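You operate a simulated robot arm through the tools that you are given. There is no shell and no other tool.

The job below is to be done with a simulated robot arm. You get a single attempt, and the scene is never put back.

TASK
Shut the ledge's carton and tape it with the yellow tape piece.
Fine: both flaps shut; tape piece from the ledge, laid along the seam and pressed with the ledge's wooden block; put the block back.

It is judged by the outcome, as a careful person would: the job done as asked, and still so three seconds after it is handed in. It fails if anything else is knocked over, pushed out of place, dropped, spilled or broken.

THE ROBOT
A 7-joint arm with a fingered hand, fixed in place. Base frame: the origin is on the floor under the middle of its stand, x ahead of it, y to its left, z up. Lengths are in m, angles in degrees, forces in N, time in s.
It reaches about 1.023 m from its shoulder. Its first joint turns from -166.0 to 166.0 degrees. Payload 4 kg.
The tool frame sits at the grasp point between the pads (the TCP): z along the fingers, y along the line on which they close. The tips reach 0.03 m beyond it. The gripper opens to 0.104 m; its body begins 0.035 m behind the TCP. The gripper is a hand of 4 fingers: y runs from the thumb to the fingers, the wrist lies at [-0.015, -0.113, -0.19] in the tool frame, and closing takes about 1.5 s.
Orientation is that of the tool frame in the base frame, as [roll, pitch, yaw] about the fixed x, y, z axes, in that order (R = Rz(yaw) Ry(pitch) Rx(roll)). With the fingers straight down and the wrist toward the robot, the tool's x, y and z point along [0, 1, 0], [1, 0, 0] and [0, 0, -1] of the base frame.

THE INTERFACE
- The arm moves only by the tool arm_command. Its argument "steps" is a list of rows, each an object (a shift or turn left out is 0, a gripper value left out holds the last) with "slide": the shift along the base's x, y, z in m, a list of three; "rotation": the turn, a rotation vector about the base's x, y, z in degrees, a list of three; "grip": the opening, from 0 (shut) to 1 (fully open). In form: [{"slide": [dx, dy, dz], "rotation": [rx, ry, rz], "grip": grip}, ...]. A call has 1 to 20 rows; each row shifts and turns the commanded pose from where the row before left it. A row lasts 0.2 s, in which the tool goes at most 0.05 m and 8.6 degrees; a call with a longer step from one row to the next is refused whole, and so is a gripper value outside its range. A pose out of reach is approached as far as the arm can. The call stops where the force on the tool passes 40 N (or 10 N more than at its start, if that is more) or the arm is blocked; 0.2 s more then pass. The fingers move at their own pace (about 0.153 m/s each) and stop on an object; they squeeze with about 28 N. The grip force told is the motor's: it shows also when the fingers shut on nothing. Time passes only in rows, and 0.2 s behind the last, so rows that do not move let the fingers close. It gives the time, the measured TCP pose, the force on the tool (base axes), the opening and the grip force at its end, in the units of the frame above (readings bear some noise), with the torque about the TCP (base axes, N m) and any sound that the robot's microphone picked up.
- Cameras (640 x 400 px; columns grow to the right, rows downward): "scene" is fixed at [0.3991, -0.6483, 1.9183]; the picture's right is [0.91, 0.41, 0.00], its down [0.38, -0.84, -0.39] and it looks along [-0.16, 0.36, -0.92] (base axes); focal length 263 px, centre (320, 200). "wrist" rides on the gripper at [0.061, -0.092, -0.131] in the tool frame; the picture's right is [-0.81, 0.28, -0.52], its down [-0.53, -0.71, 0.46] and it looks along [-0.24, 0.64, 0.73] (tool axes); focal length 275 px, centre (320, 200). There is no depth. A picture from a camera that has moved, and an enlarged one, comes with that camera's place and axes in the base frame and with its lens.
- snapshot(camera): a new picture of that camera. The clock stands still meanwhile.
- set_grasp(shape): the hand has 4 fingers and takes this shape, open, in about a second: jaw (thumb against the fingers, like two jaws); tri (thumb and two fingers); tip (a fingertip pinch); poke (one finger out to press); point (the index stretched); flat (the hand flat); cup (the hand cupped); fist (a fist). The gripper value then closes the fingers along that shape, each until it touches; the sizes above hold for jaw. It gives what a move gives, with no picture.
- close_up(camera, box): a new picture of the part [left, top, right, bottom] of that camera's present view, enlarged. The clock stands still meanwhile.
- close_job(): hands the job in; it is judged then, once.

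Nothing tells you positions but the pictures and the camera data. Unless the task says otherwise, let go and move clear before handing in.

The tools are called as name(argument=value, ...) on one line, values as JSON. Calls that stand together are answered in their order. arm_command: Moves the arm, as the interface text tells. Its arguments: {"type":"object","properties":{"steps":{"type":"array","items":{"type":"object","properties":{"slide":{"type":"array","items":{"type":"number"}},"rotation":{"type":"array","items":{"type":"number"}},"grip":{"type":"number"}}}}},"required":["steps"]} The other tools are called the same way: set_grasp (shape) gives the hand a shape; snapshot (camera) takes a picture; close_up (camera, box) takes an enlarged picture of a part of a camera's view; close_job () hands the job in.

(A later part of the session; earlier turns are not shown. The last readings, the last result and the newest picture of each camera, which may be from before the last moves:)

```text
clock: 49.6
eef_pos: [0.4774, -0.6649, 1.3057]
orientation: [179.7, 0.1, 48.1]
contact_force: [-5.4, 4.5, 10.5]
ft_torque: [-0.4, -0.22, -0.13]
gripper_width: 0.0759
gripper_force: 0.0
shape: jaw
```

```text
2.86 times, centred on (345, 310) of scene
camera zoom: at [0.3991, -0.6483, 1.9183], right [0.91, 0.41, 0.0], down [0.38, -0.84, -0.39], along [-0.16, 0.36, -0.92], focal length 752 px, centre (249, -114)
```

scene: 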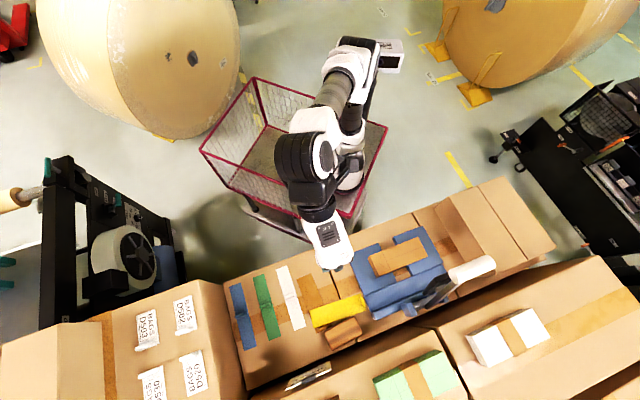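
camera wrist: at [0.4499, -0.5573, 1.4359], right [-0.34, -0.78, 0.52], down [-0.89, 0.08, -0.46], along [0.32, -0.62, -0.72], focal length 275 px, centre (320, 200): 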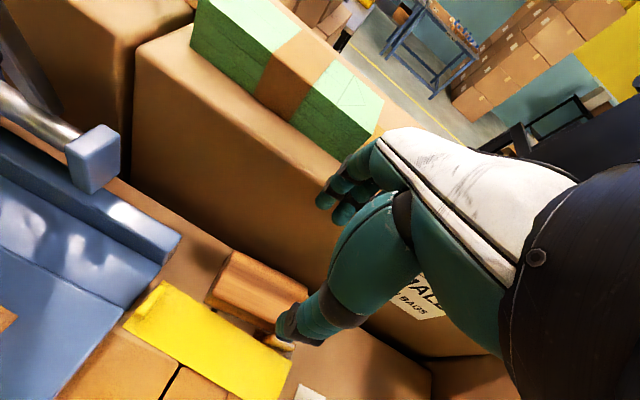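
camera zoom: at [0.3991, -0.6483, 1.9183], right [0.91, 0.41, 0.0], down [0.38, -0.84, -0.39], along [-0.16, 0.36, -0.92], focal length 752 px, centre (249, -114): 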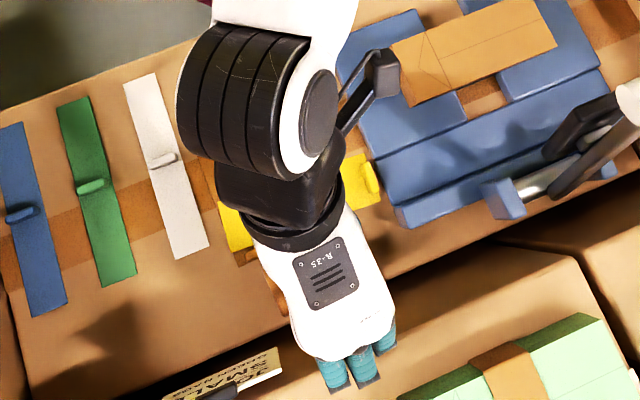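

I feel 10 N: the fingertips have touched the taller box beyond the ledge (its top is about z≈1.3, where the card is clipped). I'll back straight up at once.

arm_command(steps=[{"slide": [0, 0, 0.02]}, {"slide": [-0.007, 0.007, 0.03]}, {"slide": [-0.02, 0.02, 0.03]}, {}])

snapshot(camera="wrist")

snapshot(camera="scene")

close_up(camera="scene", box=[210, 220, 460, 400])

```text
clock: 50.6
eef_pos: [0.4506, -0.635, 1.385]
orientation: [179.9, 0.1, 48.0]
contact_force: [-0.9, 0.0, -0.2]
ft_torque: [-0.03, -0.04, 0.01]
gripper_width: 0.0782
gripper_force: 0.0
shape: jaw
```

```text
taken
camera wrist: at [0.4239, -0.5281, 1.515], right [-0.34, -0.79, 0.52], down [-0.89, 0.08, -0.46], along [0.32, -0.61, -0.72], focal length 275 px, centre (320, 200)
```

wrist: 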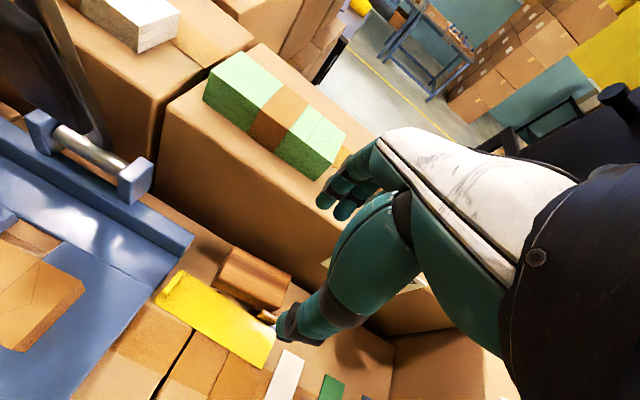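

```text
taken
```

scene: 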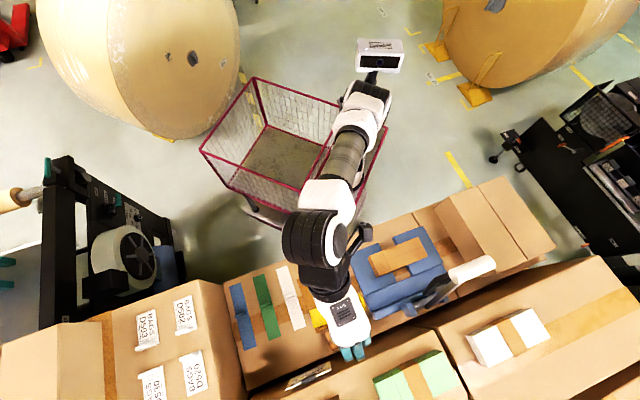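

```text
2.22 times, centred on (335, 310) of scene
camera zoom: at [0.3991, -0.6483, 1.9183], right [0.91, 0.41, 0.0], down [0.38, -0.84, -0.39], along [-0.16, 0.36, -0.92], focal length 585 px, centre (287, -44)
```

zoom: 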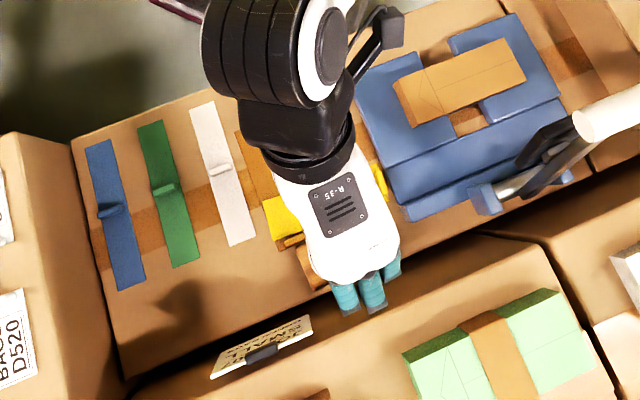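

The tall box (wall at u≈0.86, top z≈1.276) is unmoved, but leaves little room beyond the block. I'll instead try to draw the yellow tape clear of the press by pressing one finger on it and dragging it toward the robot.

set_grasp(shape="poke")

arm_command(steps=[{"slide": [0.003, 0.013, 0], "rotation": [0, 0, -1]}, {"slide": [0.003, 0.013, -0.02], "rotation": [0, 0, -1]}, {"slide": [0.003, 0.0136, -0.03], "rotation": [0, 0, -1]}, {"slide": [0, 0, -0.04]}, {"slide": [0, 0, -0.04]}, {}])

snapshot(camera="wrist")

close_up(camera="wrist", box=[200, 150, 400, 350])

close_up(camera="scene", box=[270, 240, 420, 380])

```text
clock: 51.5
eef_pos: [0.4521, -0.635, 1.3829]
orientation: [179.8, 0.2, 47.9]
contact_force: [-0.6, -0.4, -0.8]
ft_torque: [0.0, -0.02, 0.01]
gripper_width: 0.0
gripper_force: 0.1
shape: poke
```

```text
clock: 52.9
eef_pos: [0.4608, -0.5957, 1.2549]
orientation: [179.7, 0.1, 45.0]
contact_force: [-0.9, -0.5, 0.4]
ft_torque: [-0.05, 0.0, -0.02]
gripper_width: 0.0
gripper_force: 0.0
shape: poke
```

```text
taken
camera wrist: at [0.4398, -0.4867, 1.3851], right [-0.38, -0.77, 0.52], down [-0.88, 0.13, -0.46], along [0.28, -0.63, -0.72], focal length 275 px, centre (320, 200)
```

wrist: 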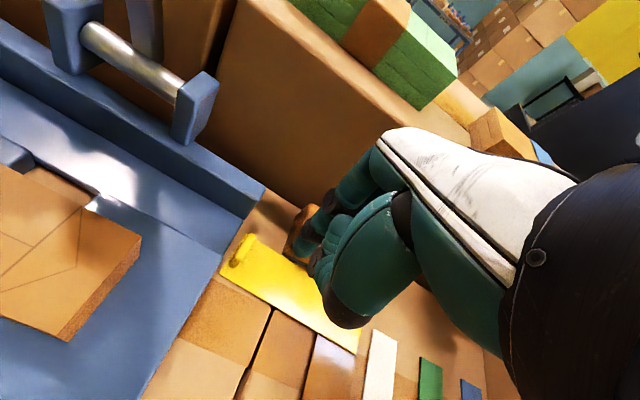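

```text
2.00 times, centred on (300, 250) of wrist
camera zoom: at [0.4398, -0.4867, 1.3851], right [-0.38, -0.77, 0.52], down [-0.88, 0.13, -0.46], along [0.28, -0.63, -0.72], focal length 551 px, centre (360, 100)
```

zoom: 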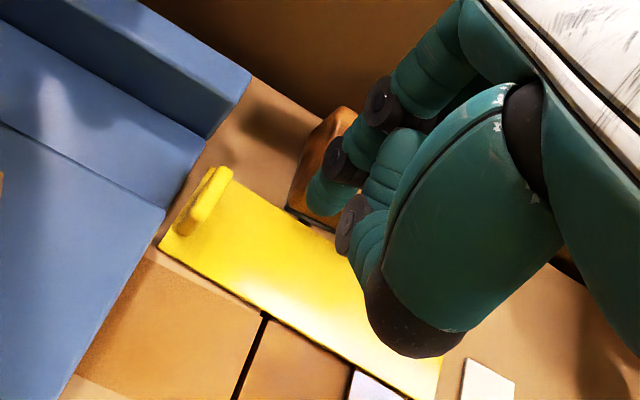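

```text
2.86 times, centred on (345, 310) of scene
camera zoom: at [0.3991, -0.6483, 1.9183], right [0.91, 0.41, 0.0], down [0.38, -0.84, -0.39], along [-0.16, 0.36, -0.92], focal length 752 px, centre (249, -114)
```

zoom: 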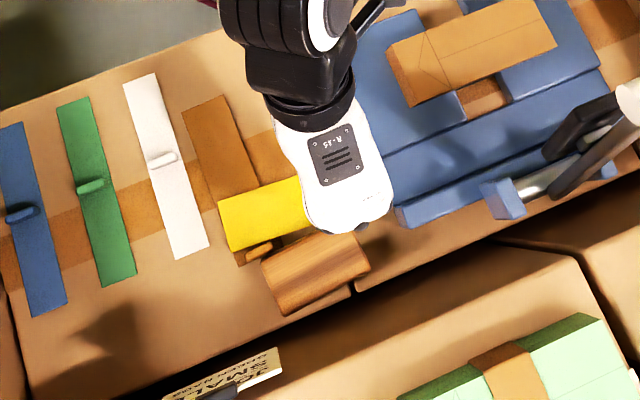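

The single finger will land on the yellow tape about 2 cm from its tab. Descend slowly until light contact.

arm_command(steps=[{"slide": [0, 0, -0.03]}, {"slide": [0, 0, -0.025]}, {"slide": [0, 0, -0.01]}, {"slide": [0, 0, -0.004]}, {"slide": [0, 0, -0.002]}, {}])

close_up(camera="wrist", box=[200, 150, 400, 350])

```text
clock: 54.3
eef_pos: [0.4603, -0.5947, 1.1844]
orientation: [179.8, 0.0, 44.9]
contact_force: [0.7, -0.2, 0.2]
ft_torque: [0.0, -0.02, -0.01]
gripper_width: 0.0003
gripper_force: 0.0
shape: poke
```

```text
2.00 times, centred on (300, 250) of wrist
camera zoom: at [0.4388, -0.4863, 1.3136], right [-0.38, -0.77, 0.52], down [-0.88, 0.13, -0.46], along [0.28, -0.63, -0.72], focal length 551 px, centre (360, 100)
```

zoom: 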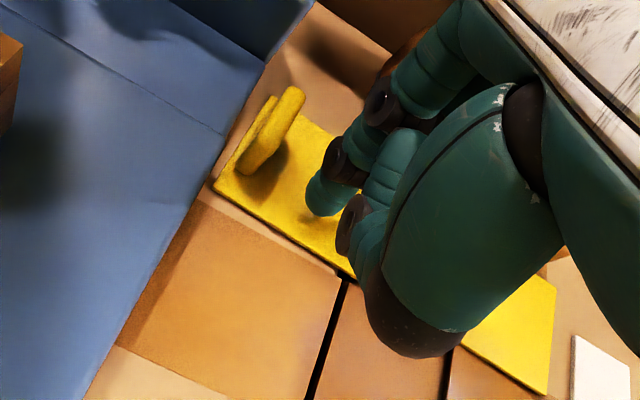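

arm_command(steps=[{"slide": [0, 0, -0.002]}, {"slide": [0, 0, -0.002]}, {"slide": [0, 0, -0.002]}, {}])

```text
clock: 55.3
eef_pos: [0.4612, -0.5954, 1.1789]
orientation: [179.8, 0.1, 45.0]
contact_force: [0.3, 0.6, 0.0]
ft_torque: [-0.04, 0.01, -0.03]
gripper_width: 0.0
gripper_force: 0.1
shape: poke
```

arm_command(steps=[{"slide": [0, 0, -0.002]}, {"slide": [0, 0, -0.0015]}, {}])

close_up(camera="wrist", box=[220, 170, 340, 290])

```text
clock: 56.1
eef_pos: [0.4603, -0.5952, 1.1749]
orientation: [179.8, 0.1, 44.9]
contact_force: [0.3, 0.1, 3.1]
ft_torque: [-0.04, 0.01, -0.01]
gripper_width: 0.0
gripper_force: 0.0
shape: poke
```

```text
3.33 times, centred on (280, 230) of wrist
camera zoom: at [0.4386, -0.487, 1.3051], right [-0.38, -0.77, 0.52], down [-0.88, 0.13, -0.46], along [0.28, -0.63, -0.72], focal length 918 px, centre (453, 100)
```

zoom: 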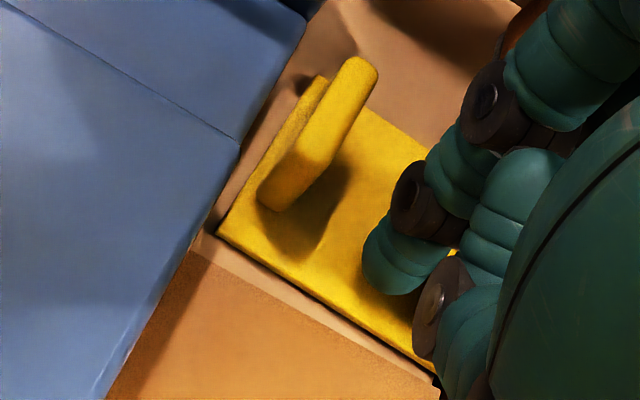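

Contact at 3 N. Press slightly harder and drag 3 cm toward the robot side to see if the tape follows.

arm_command(steps=[{"slide": [0, 0, -0.0015]}, {"slide": [-0.0035, 0.0035, 0]}, {"slide": [-0.005, 0.005, 0]}, {"slide": [-0.006, 0.006, 0]}, {"slide": [-0.006, 0.006, 0]}, {}])

snapshot(camera="wrist")

close_up(camera="scene", box=[270, 240, 420, 380])

```text
clock: 57.5
eef_pos: [0.4396, -0.5763, 1.1726]
orientation: [179.9, 0.2, 45.1]
contact_force: [-0.3, 0.4, -0.2]
ft_torque: [0.02, 0.0, -0.01]
gripper_width: 0.0001
gripper_force: 0.0
shape: poke
```

```text
taken
camera wrist: at [0.4183, -0.4672, 1.3032], right [-0.38, -0.77, 0.52], down [-0.88, 0.13, -0.46], along [0.28, -0.63, -0.72], focal length 275 px, centre (320, 200)
```

wrist: 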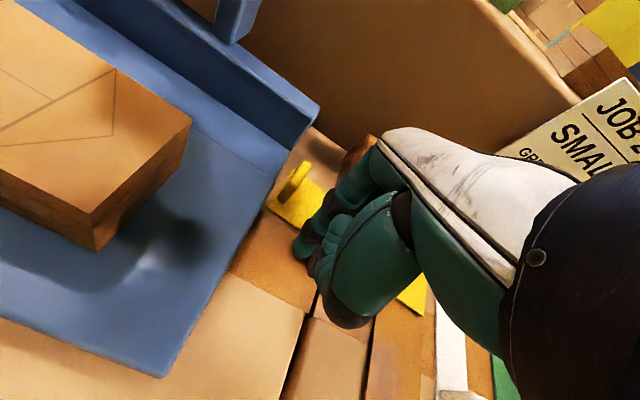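

```text
2.86 times, centred on (345, 310) of scene
camera zoom: at [0.3991, -0.6483, 1.9183], right [0.91, 0.41, 0.0], down [0.38, -0.84, -0.39], along [-0.16, 0.36, -0.92], focal length 752 px, centre (249, -114)
```

zoom: 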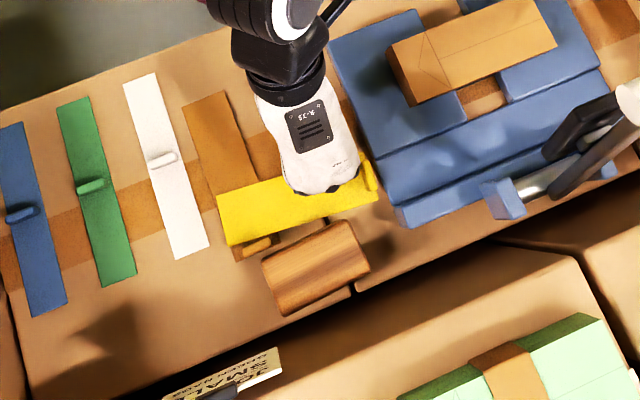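

arm_command(steps=[{"slide": [0, 0, 0.03]}, {"slide": [-0.02, 0.02, 0.03]}, {"slide": [-0.02, 0.02, 0.035]}, {"slide": [-0.02, 0.02, 0.035]}, {}])

close_up(camera="wrist", box=[180, 150, 340, 310])

close_up(camera="scene", box=[270, 260, 400, 360])

```text
clock: 58.7
eef_pos: [0.3792, -0.5135, 1.3029]
orientation: [179.9, 0.1, 44.9]
contact_force: [-0.7, 0.5, 0.1]
ft_torque: [-0.01, -0.02, 0.02]
gripper_width: 0.0
gripper_force: 0.0
shape: poke
```

```text
2.50 times, centred on (260, 230) of wrist
camera zoom: at [0.3579, -0.4052, 1.4332], right [-0.38, -0.77, 0.52], down [-0.88, 0.13, -0.46], along [0.28, -0.63, -0.72], focal length 688 px, centre (470, 125)
```

zoom: 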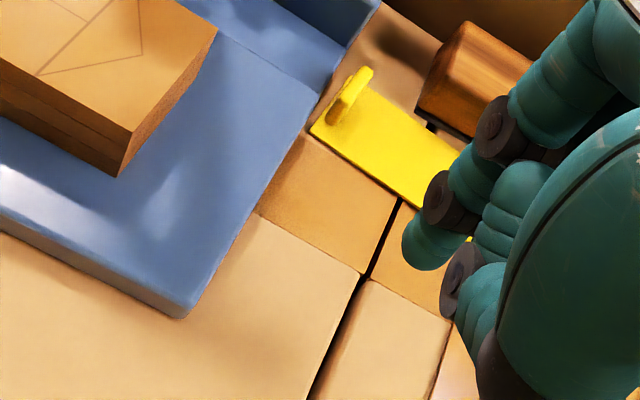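

```text
4.00 times, centred on (335, 310) of scene
camera zoom: at [0.3991, -0.6483, 1.9183], right [0.91, 0.41, 0.0], down [0.38, -0.84, -0.39], along [-0.16, 0.36, -0.92], focal length 1052 px, centre (260, -240)
```

zoom: 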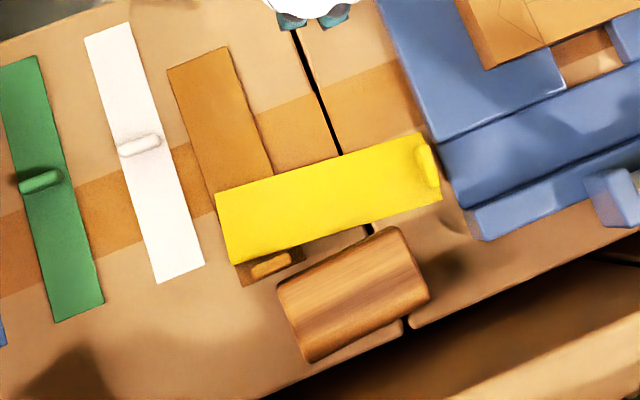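

The drag moved the yellow (and brown beneath it) about 6 mm before slipping, so friction does work a little. I'll now press firmer and drag the tape sideways, away from the press plate, to open a gap beside its tab.

arm_command(steps=[{"slide": [0.0226, -0.0287, -0.02]}, {"slide": [0.0226, -0.0287, -0.02]}, {"slide": [0.0225, -0.0287, -0.02]}, {"slide": [0, 0, -0.03]}, {"slide": [0, 0, -0.025]}, {"slide": [0, 0, -0.007]}, {"slide": [0, 0, -0.004]}, {}])

close_up(camera="wrist", box=[180, 150, 380, 350])

```text
clock: 60.5
eef_pos: [0.4478, -0.6002, 1.1778]
orientation: [180.0, 0.1, 45.0]
contact_force: [0.3, 0.8, 0.2]
ft_torque: [0.01, 0.01, -0.01]
gripper_width: 0.0
gripper_force: 0.0
shape: poke
```

```text
2.00 times, centred on (280, 250) of wrist
camera zoom: at [0.4258, -0.4926, 1.3077], right [-0.38, -0.77, 0.52], down [-0.88, 0.13, -0.46], along [0.28, -0.63, -0.72], focal length 551 px, centre (400, 100)
```

zoom: 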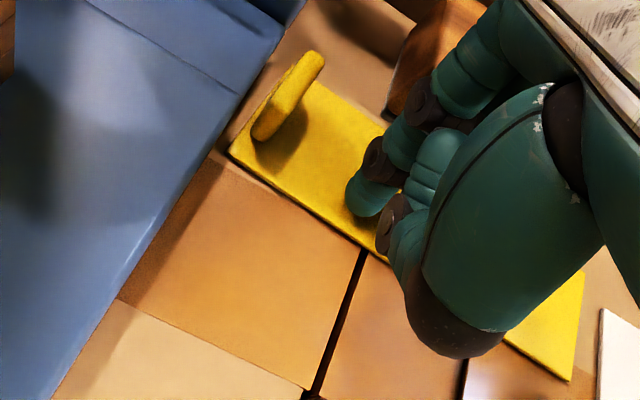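

arm_command(steps=[{"slide": [0, 0, -0.003]}, {"slide": [0, 0, -0.0025]}, {"slide": [0, 0, -0.0015]}, {}])

```text
clock: 61.5
eef_pos: [0.4489, -0.6024, 1.1736]
orientation: [179.3, 0.2, 44.9]
contact_force: [0.1, 1.7, 9.3]
ft_torque: [0.04, 0.06, -0.01]
gripper_width: 0.0
gripper_force: 0.1
shape: poke
stopped in row 4: the force on the tool passed its limit at 41 N (the readings are from after the stop); the commanded pose is now the measured one
```

The press peaked and has settled at 9 N. Now the sideways drag.

arm_command(steps=[{"slide": [-0.002, -0.002, 0]}, {"slide": [-0.0025, -0.0025, 0]}, {"slide": [-0.0025, -0.0025, 0]}, {"slide": [-0.0025, -0.0025, 0]}, {}])

close_up(camera="wrist", box=[180, 150, 380, 350])

close_up(camera="scene", box=[270, 260, 400, 360])

```text
clock: 62.8
eef_pos: [0.4377, -0.6112, 1.1734]
orientation: [179.3, 0.2, 44.9]
contact_force: [3.4, 2.4, 22.4]
ft_torque: [0.11, 0.01, -0.03]
gripper_width: 0.0
gripper_force: 0.0
shape: poke
```

```text
2.00 times, centred on (280, 250) of wrist
camera zoom: at [0.4159, -0.5017, 1.3036], right [-0.38, -0.76, 0.52], down [-0.88, 0.12, -0.46], along [0.29, -0.64, -0.72], focal length 551 px, centre (400, 100)
```

zoom: 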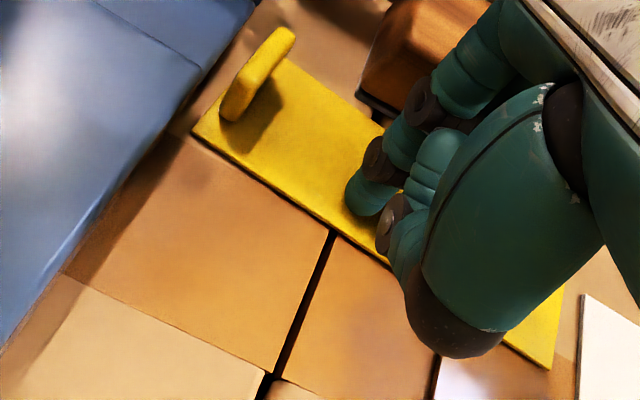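

```text
4.00 times, centred on (335, 310) of scene
camera zoom: at [0.3991, -0.6483, 1.9183], right [0.91, 0.41, 0.0], down [0.38, -0.84, -0.39], along [-0.16, 0.36, -0.92], focal length 1052 px, centre (260, -240)
```

zoom: 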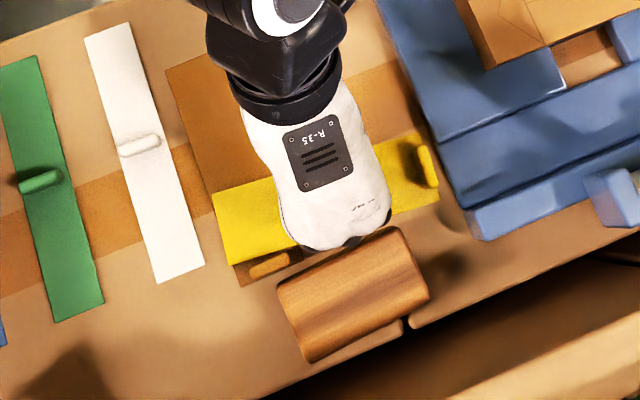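

Sideways drag mostly slips. Better: put the single finger in the free gap beyond the tape's far edge (between block and press) and push the tape's edge toward the robot. Lift first and position above that gap.

arm_command(steps=[{"slide": [0, 0, 0.02]}, {"slide": [0, 0, 0.035]}, {"slide": [0, 0, 0.035]}, {"slide": [0.022, -0.002, 0]}, {"slide": [0.022, -0.002, 0]}, {"slide": [0.0211, -0.0021, 0]}, {}])

close_up(camera="wrist", box=[180, 150, 380, 350])

close_up(camera="scene", box=[270, 240, 420, 380])

```text
clock: 64.3
eef_pos: [0.5014, -0.6176, 1.2627]
orientation: [179.3, 0.1, 45.0]
contact_force: [0.3, -0.4, 0.1]
ft_torque: [0.01, -0.03, -0.02]
gripper_width: 0.0
gripper_force: 0.1
shape: poke
```

```text
2.00 times, centred on (280, 250) of wrist
camera zoom: at [0.4814, -0.5083, 1.3912], right [-0.38, -0.76, 0.52], down [-0.88, 0.12, -0.46], along [0.29, -0.64, -0.72], focal length 551 px, centre (400, 100)
```

zoom: 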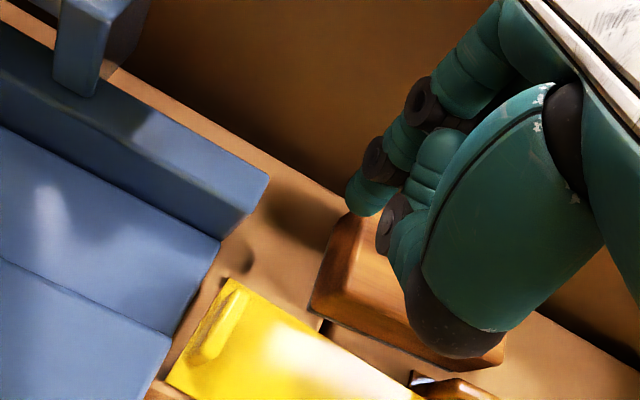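

```text
2.86 times, centred on (345, 310) of scene
camera zoom: at [0.3991, -0.6483, 1.9183], right [0.91, 0.41, 0.0], down [0.38, -0.84, -0.39], along [-0.16, 0.36, -0.92], focal length 752 px, centre (249, -114)
```

zoom: 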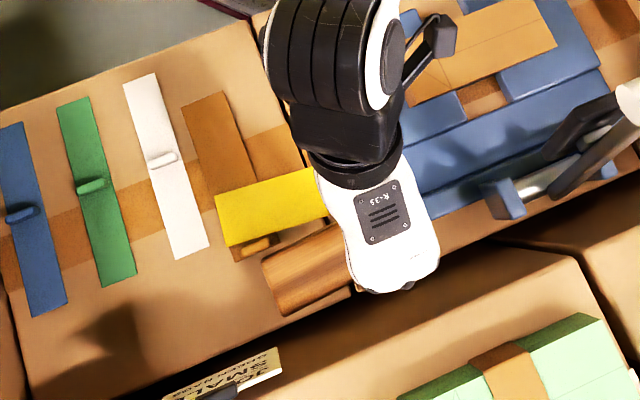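

The finger will land in the open ledge spot between the press bar and the block. Descend.

arm_command(steps=[{"slide": [0, 0, -0.03]}, {"slide": [0, 0, -0.03]}, {"slide": [0, 0, -0.015]}, {"slide": [0, 0, -0.007]}, {}])

close_up(camera="wrist", box=[180, 150, 380, 350])

```text
clock: 65.5
eef_pos: [0.5034, -0.6164, 1.1804]
orientation: [179.4, 0.0, 45.1]
contact_force: [0.7, 0.9, 0.3]
ft_torque: [-0.02, 0.0, 0.04]
gripper_width: 0.0002
gripper_force: 0.0
shape: poke
```

```text
2.00 times, centred on (280, 250) of wrist
camera zoom: at [0.4816, -0.5084, 1.3104], right [-0.38, -0.76, 0.52], down [-0.88, 0.12, -0.46], along [0.29, -0.63, -0.72], focal length 551 px, centre (400, 100)
```

zoom: 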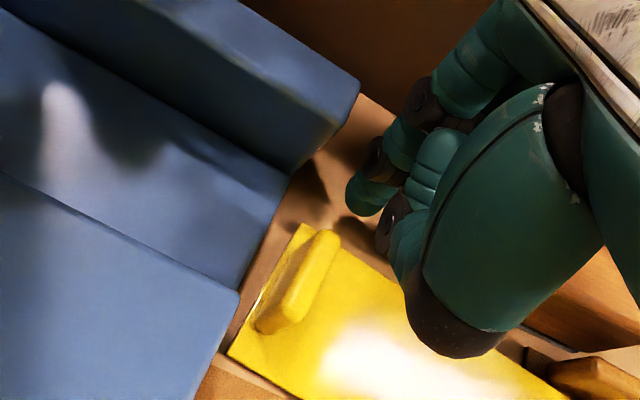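

Clear on both sides. Lower 4 mm so the fingertip is at tape-edge height, then push toward the robot.

arm_command(steps=[{"slide": [0, 0, -0.0035]}, {"slide": [-0.0035, 0.0035, 0]}, {"slide": [-0.0035, 0.0035, 0]}, {"slide": [-0.0035, 0.0035, 0]}, {"slide": [-0.0035, 0.0035, 0]}, {"slide": [-0.0035, 0.0035, 0]}, {"slide": [-0.0035, 0.0035, 0]}, {}])

close_up(camera="wrist", box=[180, 150, 380, 350])

close_up(camera="scene", box=[270, 240, 420, 380])

```text
clock: 67.3
eef_pos: [0.4808, -0.598, 1.1773]
orientation: [179.3, 0.3, 44.9]
contact_force: [0.1, 0.0, -0.3]
ft_torque: [-0.04, 0.0, 0.01]
gripper_width: 0.0001
gripper_force: 0.0
shape: poke
```

```text
2.00 times, centred on (280, 250) of wrist
camera zoom: at [0.4599, -0.4879, 1.3076], right [-0.38, -0.76, 0.52], down [-0.88, 0.12, -0.46], along [0.29, -0.63, -0.72], focal length 551 px, centre (400, 100)
```

zoom: 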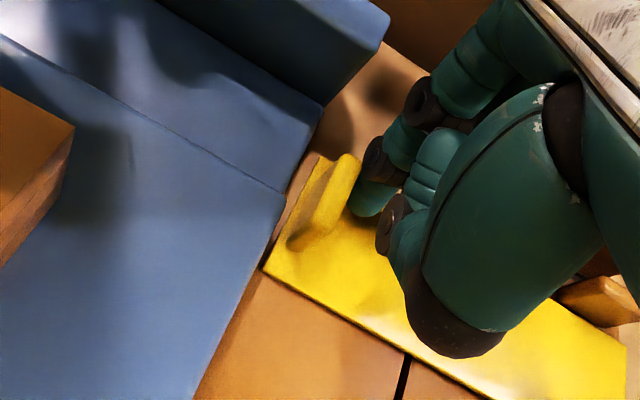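

```text
2.86 times, centred on (345, 310) of scene
camera zoom: at [0.3991, -0.6483, 1.9183], right [0.91, 0.41, 0.0], down [0.38, -0.84, -0.39], along [-0.16, 0.36, -0.92], focal length 752 px, centre (249, -114)
```

zoom: 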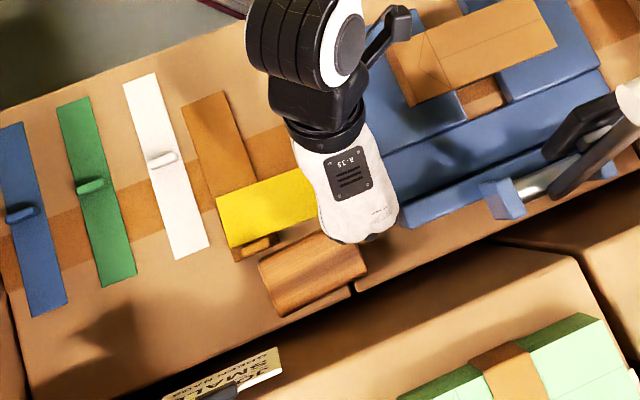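

The fingertip is just above the tape's top. Back off 1.4 cm, lower to ledge level, and push again.

arm_command(steps=[{"slide": [0.005, -0.005, 0]}, {"slide": [0.005, -0.005, 0]}, {"slide": [0.002, -0.002, -0.002]}, {"slide": [0, 0, -0.002]}, {}])

```text
clock: 68.5
eef_pos: [0.4942, -0.6091, 1.1743]
orientation: [179.4, 0.1, 45.0]
contact_force: [-0.3, 0.6, 0.5]
ft_torque: [-0.04, -0.04, 0.03]
gripper_width: 0.0
gripper_force: 0.0
shape: poke
```

arm_command(steps=[{"slide": [0, 0, -0.0015]}, {"slide": [0, 0, -0.001]}, {}])

```text
clock: 69.3
eef_pos: [0.4935, -0.6091, 1.1731]
orientation: [179.2, 0.3, 44.9]
contact_force: [1.4, -0.9, 14.8]
ft_torque: [-0.56, 0.04, 0.05]
gripper_width: 0.0
gripper_force: 0.0
shape: poke
```

The curled ring finger was touching the block top (torque tells me so). I'll rise, tilt the hand 12° so only the index goes low, and try again.

arm_command(steps=[{"slide": [0, 0, 0.006]}, {"slide": [0.0042, -0.0042, 0.008]}, {"slide": [0.00225, 0.00225, 0], "rotation": [-4.24, 4.24, 0]}, {"slide": [0.00225, 0.00225, 0], "rotation": [-4.24, 4.24, 0]}, {}])

close_up(camera="wrist", box=[180, 150, 380, 350])

close_up(camera="scene", box=[270, 240, 420, 380])

```text
clock: 70.5
eef_pos: [0.5037, -0.6084, 1.1842]
orientation: [179.4, 12.2, 44.9]
contact_force: [-0.7, 0.7, 0.1]
ft_torque: [-0.02, -0.02, -0.01]
gripper_width: 0.0
gripper_force: 0.0
shape: poke
```

```text
2.00 times, centred on (280, 250) of wrist
camera zoom: at [0.4996, -0.4818, 1.2982], right [-0.29, -0.67, 0.68], down [-0.94, 0.06, -0.34], along [0.18, -0.74, -0.65], focal length 551 px, centre (400, 100)
```

zoom: 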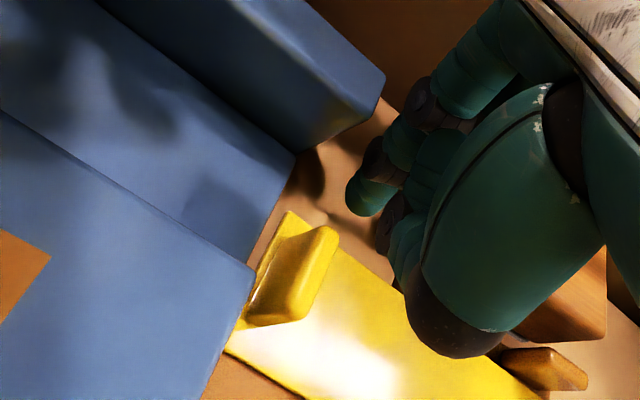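

```text
2.86 times, centred on (345, 310) of scene
camera zoom: at [0.3991, -0.6483, 1.9183], right [0.91, 0.41, 0.0], down [0.38, -0.84, -0.39], along [-0.16, 0.36, -0.92], focal length 752 px, centre (249, -114)
```

zoom: 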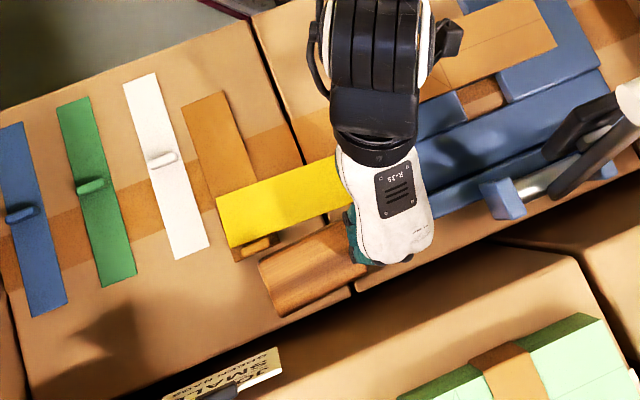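

arm_command(steps=[{"slide": [0, 0, -0.006]}, {"slide": [0, 0, -0.002]}, {"slide": [0, 0, -0.0015]}, {}])

```text
clock: 71.5
eef_pos: [0.5026, -0.6096, 1.1764]
orientation: [179.4, 12.1, 45.0]
contact_force: [0.0, -0.6, -0.4]
ft_torque: [0.0, 0.02, 0.02]
gripper_width: 0.0
gripper_force: 0.1
shape: poke
```

arm_command(steps=[{"slide": [0, 0, -0.0015]}, {"slide": [0, 0, -0.001]}, {}])

```text
clock: 72.3
eef_pos: [0.5031, -0.6094, 1.1739]
orientation: [179.4, 12.0, 45.0]
contact_force: [0.3, 0.0, -0.5]
ft_torque: [-0.02, 0.0, 0.01]
gripper_width: 0.0003
gripper_force: 0.0
shape: poke
```

arm_command(steps=[{"slide": [0, 0, -0.001]}, {"slide": [0, 0, -0.001]}, {}])

close_up(camera="wrist", box=[230, 180, 350, 300])

```text
clock: 73.2
eef_pos: [0.5029, -0.6095, 1.1718]
orientation: [179.5, 12.1, 44.9]
contact_force: [-0.1, -0.1, 1.6]
ft_torque: [-0.03, -0.02, -0.04]
gripper_width: 0.0001
gripper_force: 0.0
shape: poke
```

```text
3.33 times, centred on (290, 240) of wrist
camera zoom: at [0.4989, -0.4819, 1.2855], right [-0.29, -0.67, 0.68], down [-0.94, 0.06, -0.34], along [0.19, -0.74, -0.65], focal length 918 px, centre (420, 67)
```

zoom: 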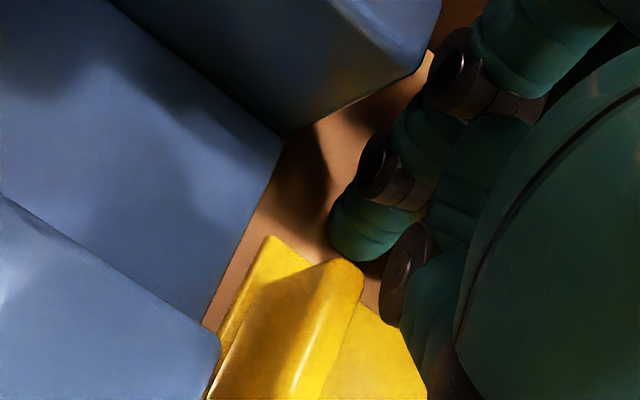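

Fingertip is just on the ledge, beyond the tape's edge. Now push toward the robot.

arm_command(steps=[{"slide": [-0.002, 0.002, 0.0005]}, {"slide": [-0.003, 0.003, 0]}, {"slide": [-0.003, 0.003, 0]}, {"slide": [-0.003, 0.003, 0]}, {"slide": [-0.003, 0.003, 0]}, {"slide": [-0.003, 0.003, 0]}, {"slide": [-0.003, 0.003, 0]}, {"slide": [-0.003, 0.003, 0]}, {}])

close_up(camera="wrist", box=[180, 150, 380, 350])

close_up(camera="scene", box=[270, 240, 420, 380])

```text
clock: 75.2
eef_pos: [0.4786, -0.5854, 1.1725]
orientation: [179.5, 12.1, 45.0]
contact_force: [-0.1, -0.4, -0.2]
ft_torque: [0.0, -0.06, -0.03]
gripper_width: 0.0001
gripper_force: 0.1
shape: poke
```

```text
2.00 times, centred on (280, 250) of wrist
camera zoom: at [0.476, -0.4582, 1.2859], right [-0.29, -0.67, 0.68], down [-0.94, 0.06, -0.34], along [0.19, -0.74, -0.65], focal length 551 px, centre (400, 100)
```

zoom: 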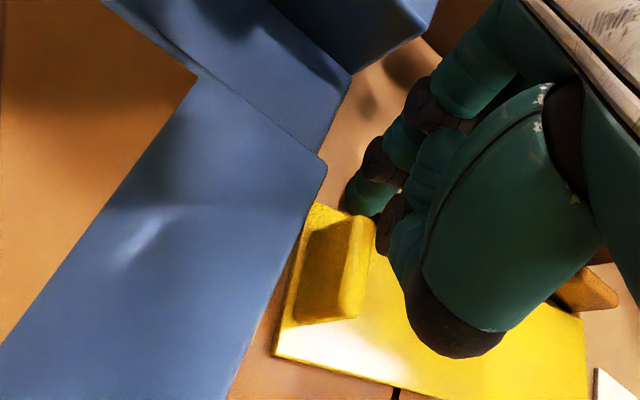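

```text
2.86 times, centred on (345, 310) of scene
camera zoom: at [0.3991, -0.6483, 1.9183], right [0.91, 0.41, 0.0], down [0.38, -0.84, -0.39], along [-0.16, 0.36, -0.92], focal length 752 px, centre (249, -114)
```

zoom: 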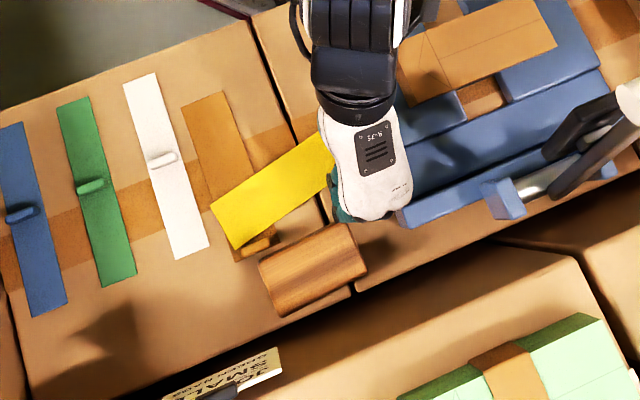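

It works: the tape is swinging round with its tab moving toward the robot. Continue pushing.

arm_command(steps=[{"slide": [-0.003, 0.003, 0]}, {"slide": [-0.003, 0.003, 0]}, {"slide": [-0.003, 0.003, 0]}, {"slide": [-0.003, 0.003, 0]}, {"slide": [-0.003, 0.003, 0]}, {"slide": [-0.003, 0.003, 0]}, {"slide": [-0.003, 0.003, 0]}, {"slide": [-0.003, 0.003, 0]}, {}])

close_up(camera="wrist", box=[180, 150, 380, 350])

close_up(camera="scene", box=[270, 240, 420, 380])

```text
clock: 77.2
eef_pos: [0.4549, -0.5624, 1.1716]
orientation: [179.4, 12.2, 44.9]
contact_force: [0.0, -0.3, 2.3]
ft_torque: [-0.02, -0.01, 0.01]
gripper_width: 0.0
gripper_force: 0.1
shape: poke
```

```text
2.00 times, centred on (280, 250) of wrist
camera zoom: at [0.4522, -0.4345, 1.2855], right [-0.29, -0.67, 0.68], down [-0.94, 0.06, -0.34], along [0.19, -0.74, -0.65], focal length 551 px, centre (400, 100)
```

zoom: 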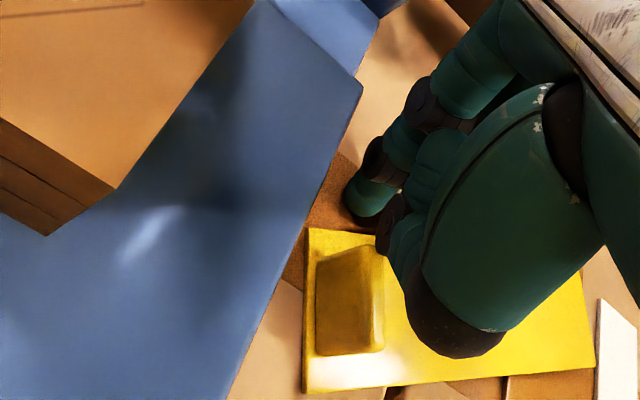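

```text
2.86 times, centred on (345, 310) of scene
camera zoom: at [0.3991, -0.6483, 1.9183], right [0.91, 0.41, 0.0], down [0.38, -0.84, -0.39], along [-0.16, 0.36, -0.92], focal length 752 px, centre (249, -114)
```

zoom: 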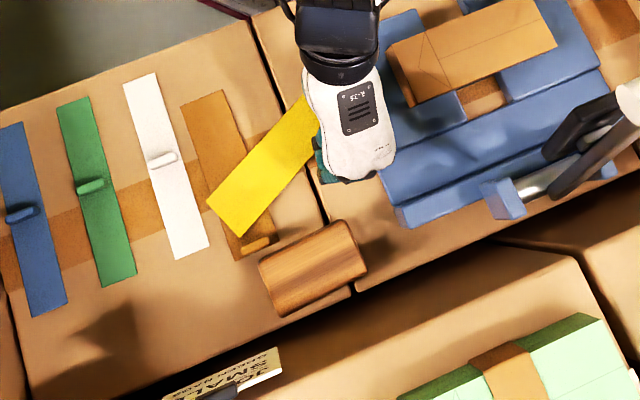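

The yellow tape is now well clear of the press and block. Lift off, level the hand, and survey.

arm_command(steps=[{"slide": [0.003, -0.003, 0.01]}, {"slide": [0, 0, 0.03]}, {"slide": [-0.01, 0.01, 0.04], "rotation": [4.24, -4.24, 0]}, {"slide": [-0.02, 0.02, 0.035], "rotation": [4.24, -4.24, 0]}, {"slide": [-0.02, 0.02, 0.03]}, {"slide": [-0.02, 0.02, 0.03]}, {}])

snapshot(camera="wrist")

close_up(camera="scene", box=[270, 240, 400, 340])

```text
clock: 78.8
eef_pos: [0.3877, -0.4947, 1.3479]
orientation: [179.4, 0.1, 45.0]
contact_force: [0.4, -0.1, -0.6]
ft_torque: [0.01, 0.02, -0.03]
gripper_width: 0.0001
gripper_force: 0.0
shape: poke
```

```text
taken
camera wrist: at [0.3662, -0.3849, 1.4769], right [-0.38, -0.76, 0.52], down [-0.88, 0.12, -0.46], along [0.29, -0.63, -0.72], focal length 275 px, centre (320, 200)
```

wrist: 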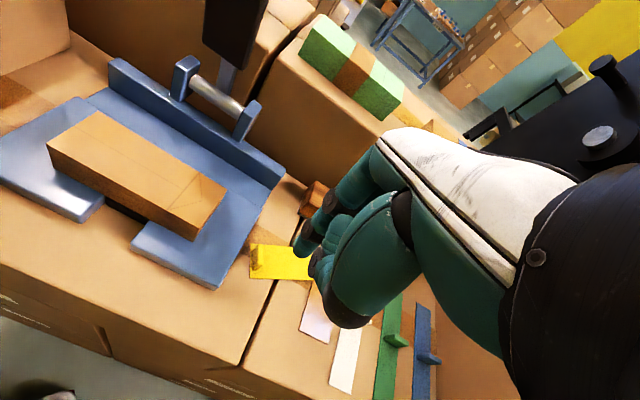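

```text
4.00 times, centred on (335, 290) of scene
camera zoom: at [0.3991, -0.6483, 1.9183], right [0.91, 0.41, 0.0], down [0.38, -0.84, -0.39], along [-0.16, 0.36, -0.92], focal length 1052 px, centre (260, -160)
```

zoom: 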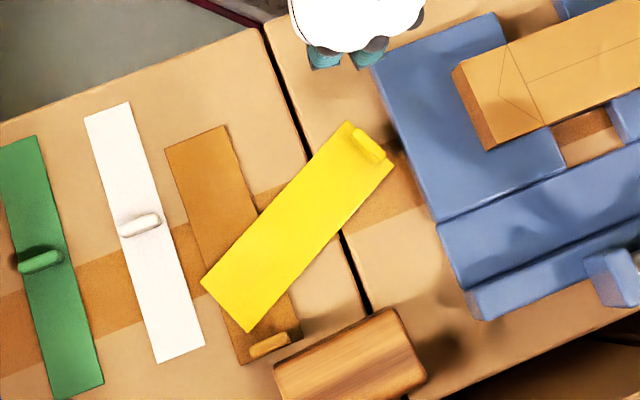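

Yellow is free of the press and block, lying diagonally. One more push with the finger from its far side will bring the tab further from the plate for a proper grip.

arm_command(steps=[{"slide": [0.0233, -0.0263, -0.02]}, {"slide": [0.0233, -0.0263, -0.025]}, {"slide": [0.0234, -0.0264, -0.025]}, {"slide": [0, 0, -0.04]}, {"slide": [0, 0, -0.035]}, {"slide": [0, 0, -0.015]}, {"slide": [0, 0, -0.008]}, {}])

close_up(camera="wrist", box=[180, 150, 380, 350])

```text
clock: 80.5
eef_pos: [0.4589, -0.5723, 1.1797]
orientation: [179.4, 0.2, 45.0]
contact_force: [0.6, -0.1, 1.1]
ft_torque: [-0.01, 0.01, 0.0]
gripper_width: 0.0
gripper_force: 0.1
shape: poke
```

```text
2.00 times, centred on (280, 250) of wrist
camera zoom: at [0.4364, -0.4634, 1.309], right [-0.38, -0.76, 0.52], down [-0.88, 0.12, -0.46], along [0.29, -0.63, -0.72], focal length 551 px, centre (400, 100)
```

zoom: 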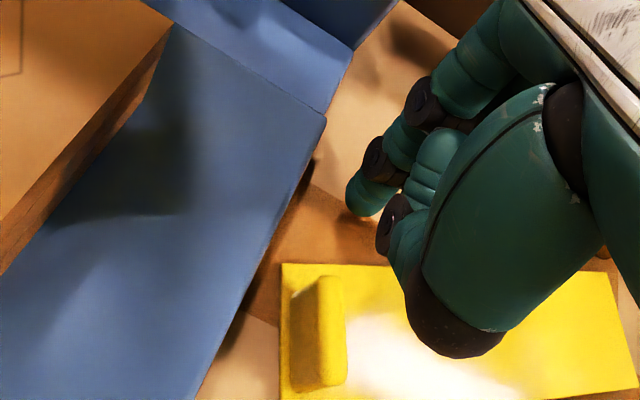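

arm_command(steps=[{"slide": [0, 0, -0.004]}, {"slide": [0, 0, -0.0025]}, {"slide": [-0.0038, 0.0013, 0]}, {"slide": [-0.0038, 0.0013, 0]}, {"slide": [-0.0038, 0.0013, 0]}, {"slide": [-0.0038, 0.0013, 0]}, {"slide": [-0.0038, 0.0013, 0]}, {"slide": [-0.0038, 0.0013, 0]}, {"slide": [-0.0038, 0.0013, 0]}, {"slide": [-0.0038, 0.0013, 0]}, {}])

close_up(camera="wrist", box=[180, 150, 380, 350])

close_up(camera="scene", box=[270, 240, 400, 340])

```text
clock: 83.0
eef_pos: [0.4279, -0.5635, 1.1728]
orientation: [179.4, 0.2, 45.0]
contact_force: [0.9, -0.4, 0.5]
ft_torque: [-0.01, -0.01, -0.02]
gripper_width: 0.0
gripper_force: 0.0
shape: poke
```

```text
2.00 times, centred on (280, 250) of wrist
camera zoom: at [0.4063, -0.4543, 1.302], right [-0.38, -0.76, 0.52], down [-0.88, 0.12, -0.46], along [0.29, -0.63, -0.72], focal length 551 px, centre (400, 100)
```

zoom: 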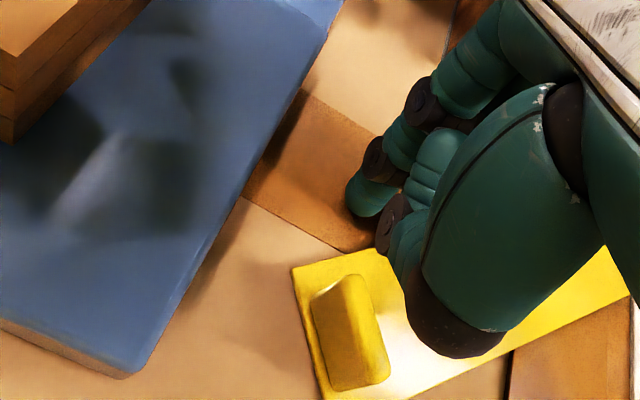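

```text
4.00 times, centred on (335, 290) of scene
camera zoom: at [0.3991, -0.6483, 1.9183], right [0.91, 0.41, 0.0], down [0.38, -0.84, -0.39], along [-0.16, 0.36, -0.92], focal length 1052 px, centre (260, -160)
```

zoom: 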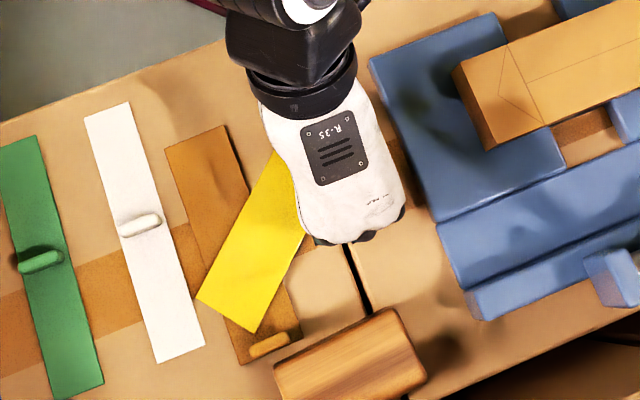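

The tab is now far from the plate. Lift, switch to the tri grip and look.

arm_command(steps=[{"slide": [0.004, -0.0015, 0.01]}, {"slide": [0, 0, 0.035]}, {"slide": [0, 0, 0.045]}, {"slide": [-0.01, 0.02, 0.04]}, {"slide": [-0.02, 0.035, 0.02]}, {"slide": [-0.01, 0.03, 0.02]}, {}])

set_grasp(shape="tri")

snapshot(camera="wrist")

close_up(camera="scene", box=[270, 240, 400, 340])

```text
clock: 84.5
eef_pos: [0.3915, -0.4802, 1.3422]
orientation: [179.4, 0.2, 45.0]
contact_force: [-0.3, 0.1, -0.6]
ft_torque: [0.02, 0.03, 0.0]
gripper_width: 0.0
gripper_force: 0.0
shape: poke
```

```text
clock: 85.5
eef_pos: [0.39, -0.4807, 1.3418]
orientation: [179.4, 0.2, 45.0]
contact_force: [-0.3, 0.0, -0.4]
ft_torque: [0.01, 0.01, 0.0]
gripper_width: 0.1039
gripper_force: 0.0
shape: tri
```

```text
taken
camera wrist: at [0.3687, -0.3713, 1.4719], right [-0.38, -0.76, 0.52], down [-0.88, 0.12, -0.46], along [0.29, -0.63, -0.72], focal length 275 px, centre (320, 200)
```

wrist: 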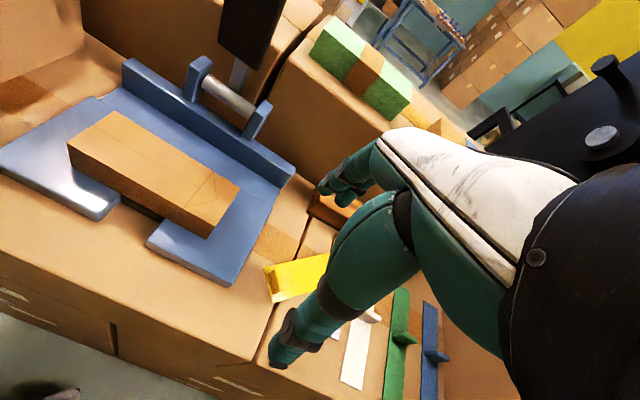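

```text
4.00 times, centred on (335, 290) of scene
camera zoom: at [0.3991, -0.6483, 1.9183], right [0.91, 0.41, 0.0], down [0.38, -0.84, -0.39], along [-0.16, 0.36, -0.92], focal length 1052 px, centre (260, -160)
```

zoom: 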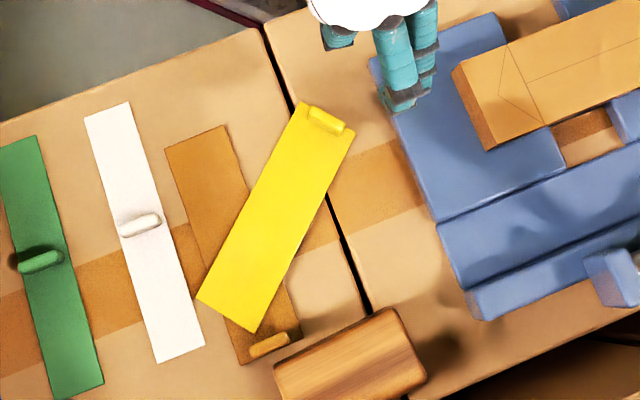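

Yellow's tab is at about (0.400, -0.531), tape axis near 85°. I'll turn the hand to yaw ≈ -5° to line up with it and check from above.

arm_command(steps=[{"slide": [0.0016, -0.0084, 0], "rotation": [0, 0, -8.4], "grip": 0.4}, {"slide": [0.0016, -0.0084, 0], "rotation": [0, 0, -8.4]}, {"slide": [0.0016, -0.0084, 0], "rotation": [0, 0, -8.4]}, {"slide": [0.0016, -0.0084, 0], "rotation": [0, 0, -8.4]}, {"slide": [0.0016, -0.0084, -0.02], "rotation": [0, 0, -8.4]}, {"slide": [0.0018, -0.0083, -0.03], "rotation": [0, 0, -8.2]}, {}])

snapshot(camera="wrist")

close_up(camera="wrist", box=[180, 200, 340, 360])

snapshot(camera="scene")

```text
clock: 87.0
eef_pos: [0.4027, -0.5296, 1.2923]
orientation: [179.3, 0.2, -5.2]
contact_force: [0.1, 0.3, -0.4]
ft_torque: [0.01, -0.02, -0.01]
gripper_width: 0.0421
gripper_force: 0.0
shape: tri
```

```text
taken
camera wrist: at [0.4729, -0.4426, 1.4204], right [-0.83, -0.19, 0.52], down [-0.47, 0.75, -0.46], along [-0.3, -0.63, -0.72], focal length 275 px, centre (320, 200)
```

wrist: 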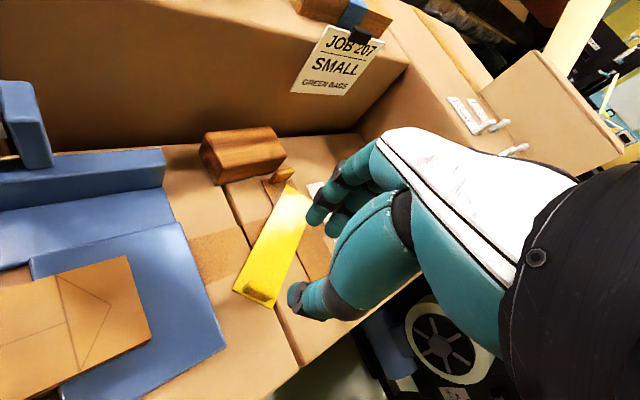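

```text
2.50 times, centred on (260, 280) of wrist
camera zoom: at [0.4729, -0.4426, 1.4204], right [-0.83, -0.19, 0.52], down [-0.47, 0.75, -0.46], along [-0.3, -0.63, -0.72], focal length 688 px, centre (470, 0)
```

zoom: 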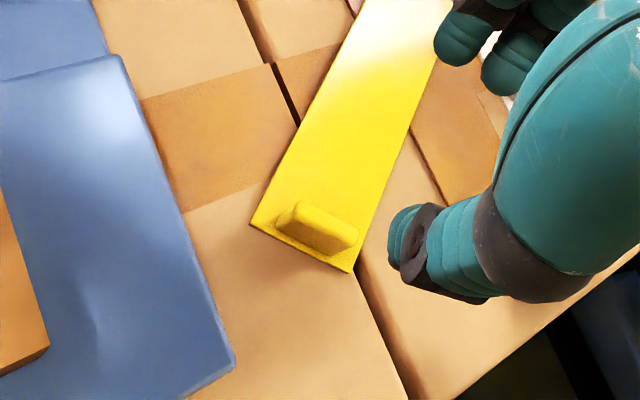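

```text
taken
```

scene: 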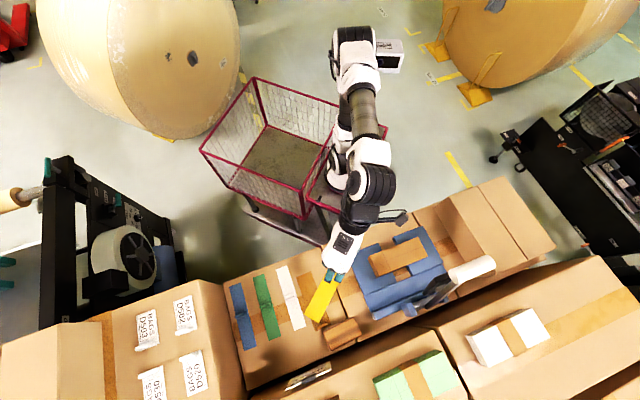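

Alignment is within 3 mm. Descend onto the yellow tab with the tri grip.

arm_command(steps=[{"slide": [0.0002, -0.0025, -0.01], "grip": 0.32}, {"slide": [0, 0, -0.03]}, {"slide": [0, 0, -0.03]}, {"slide": [0, 0, -0.025]}, {"slide": [0, 0, -0.01]}, {}])

close_up(camera="wrist", box=[220, 150, 380, 310])

```text
clock: 88.5
eef_pos: [0.4031, -0.5327, 1.1863]
orientation: [179.5, 0.2, -5.2]
contact_force: [-0.5, -0.8, -0.4]
ft_torque: [0.01, 0.0, 0.0]
gripper_width: 0.0337
gripper_force: 0.0
shape: tri
```

```text
2.50 times, centred on (300, 230) of wrist
camera zoom: at [0.4725, -0.4452, 1.3162], right [-0.83, -0.19, 0.52], down [-0.47, 0.75, -0.46], along [-0.3, -0.63, -0.72], focal length 688 px, centre (370, 125)
```

zoom: 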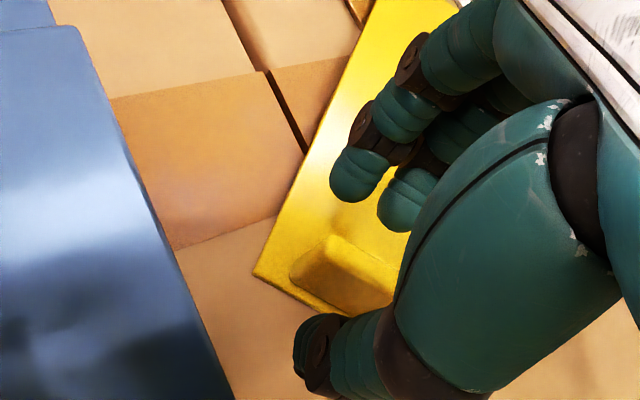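

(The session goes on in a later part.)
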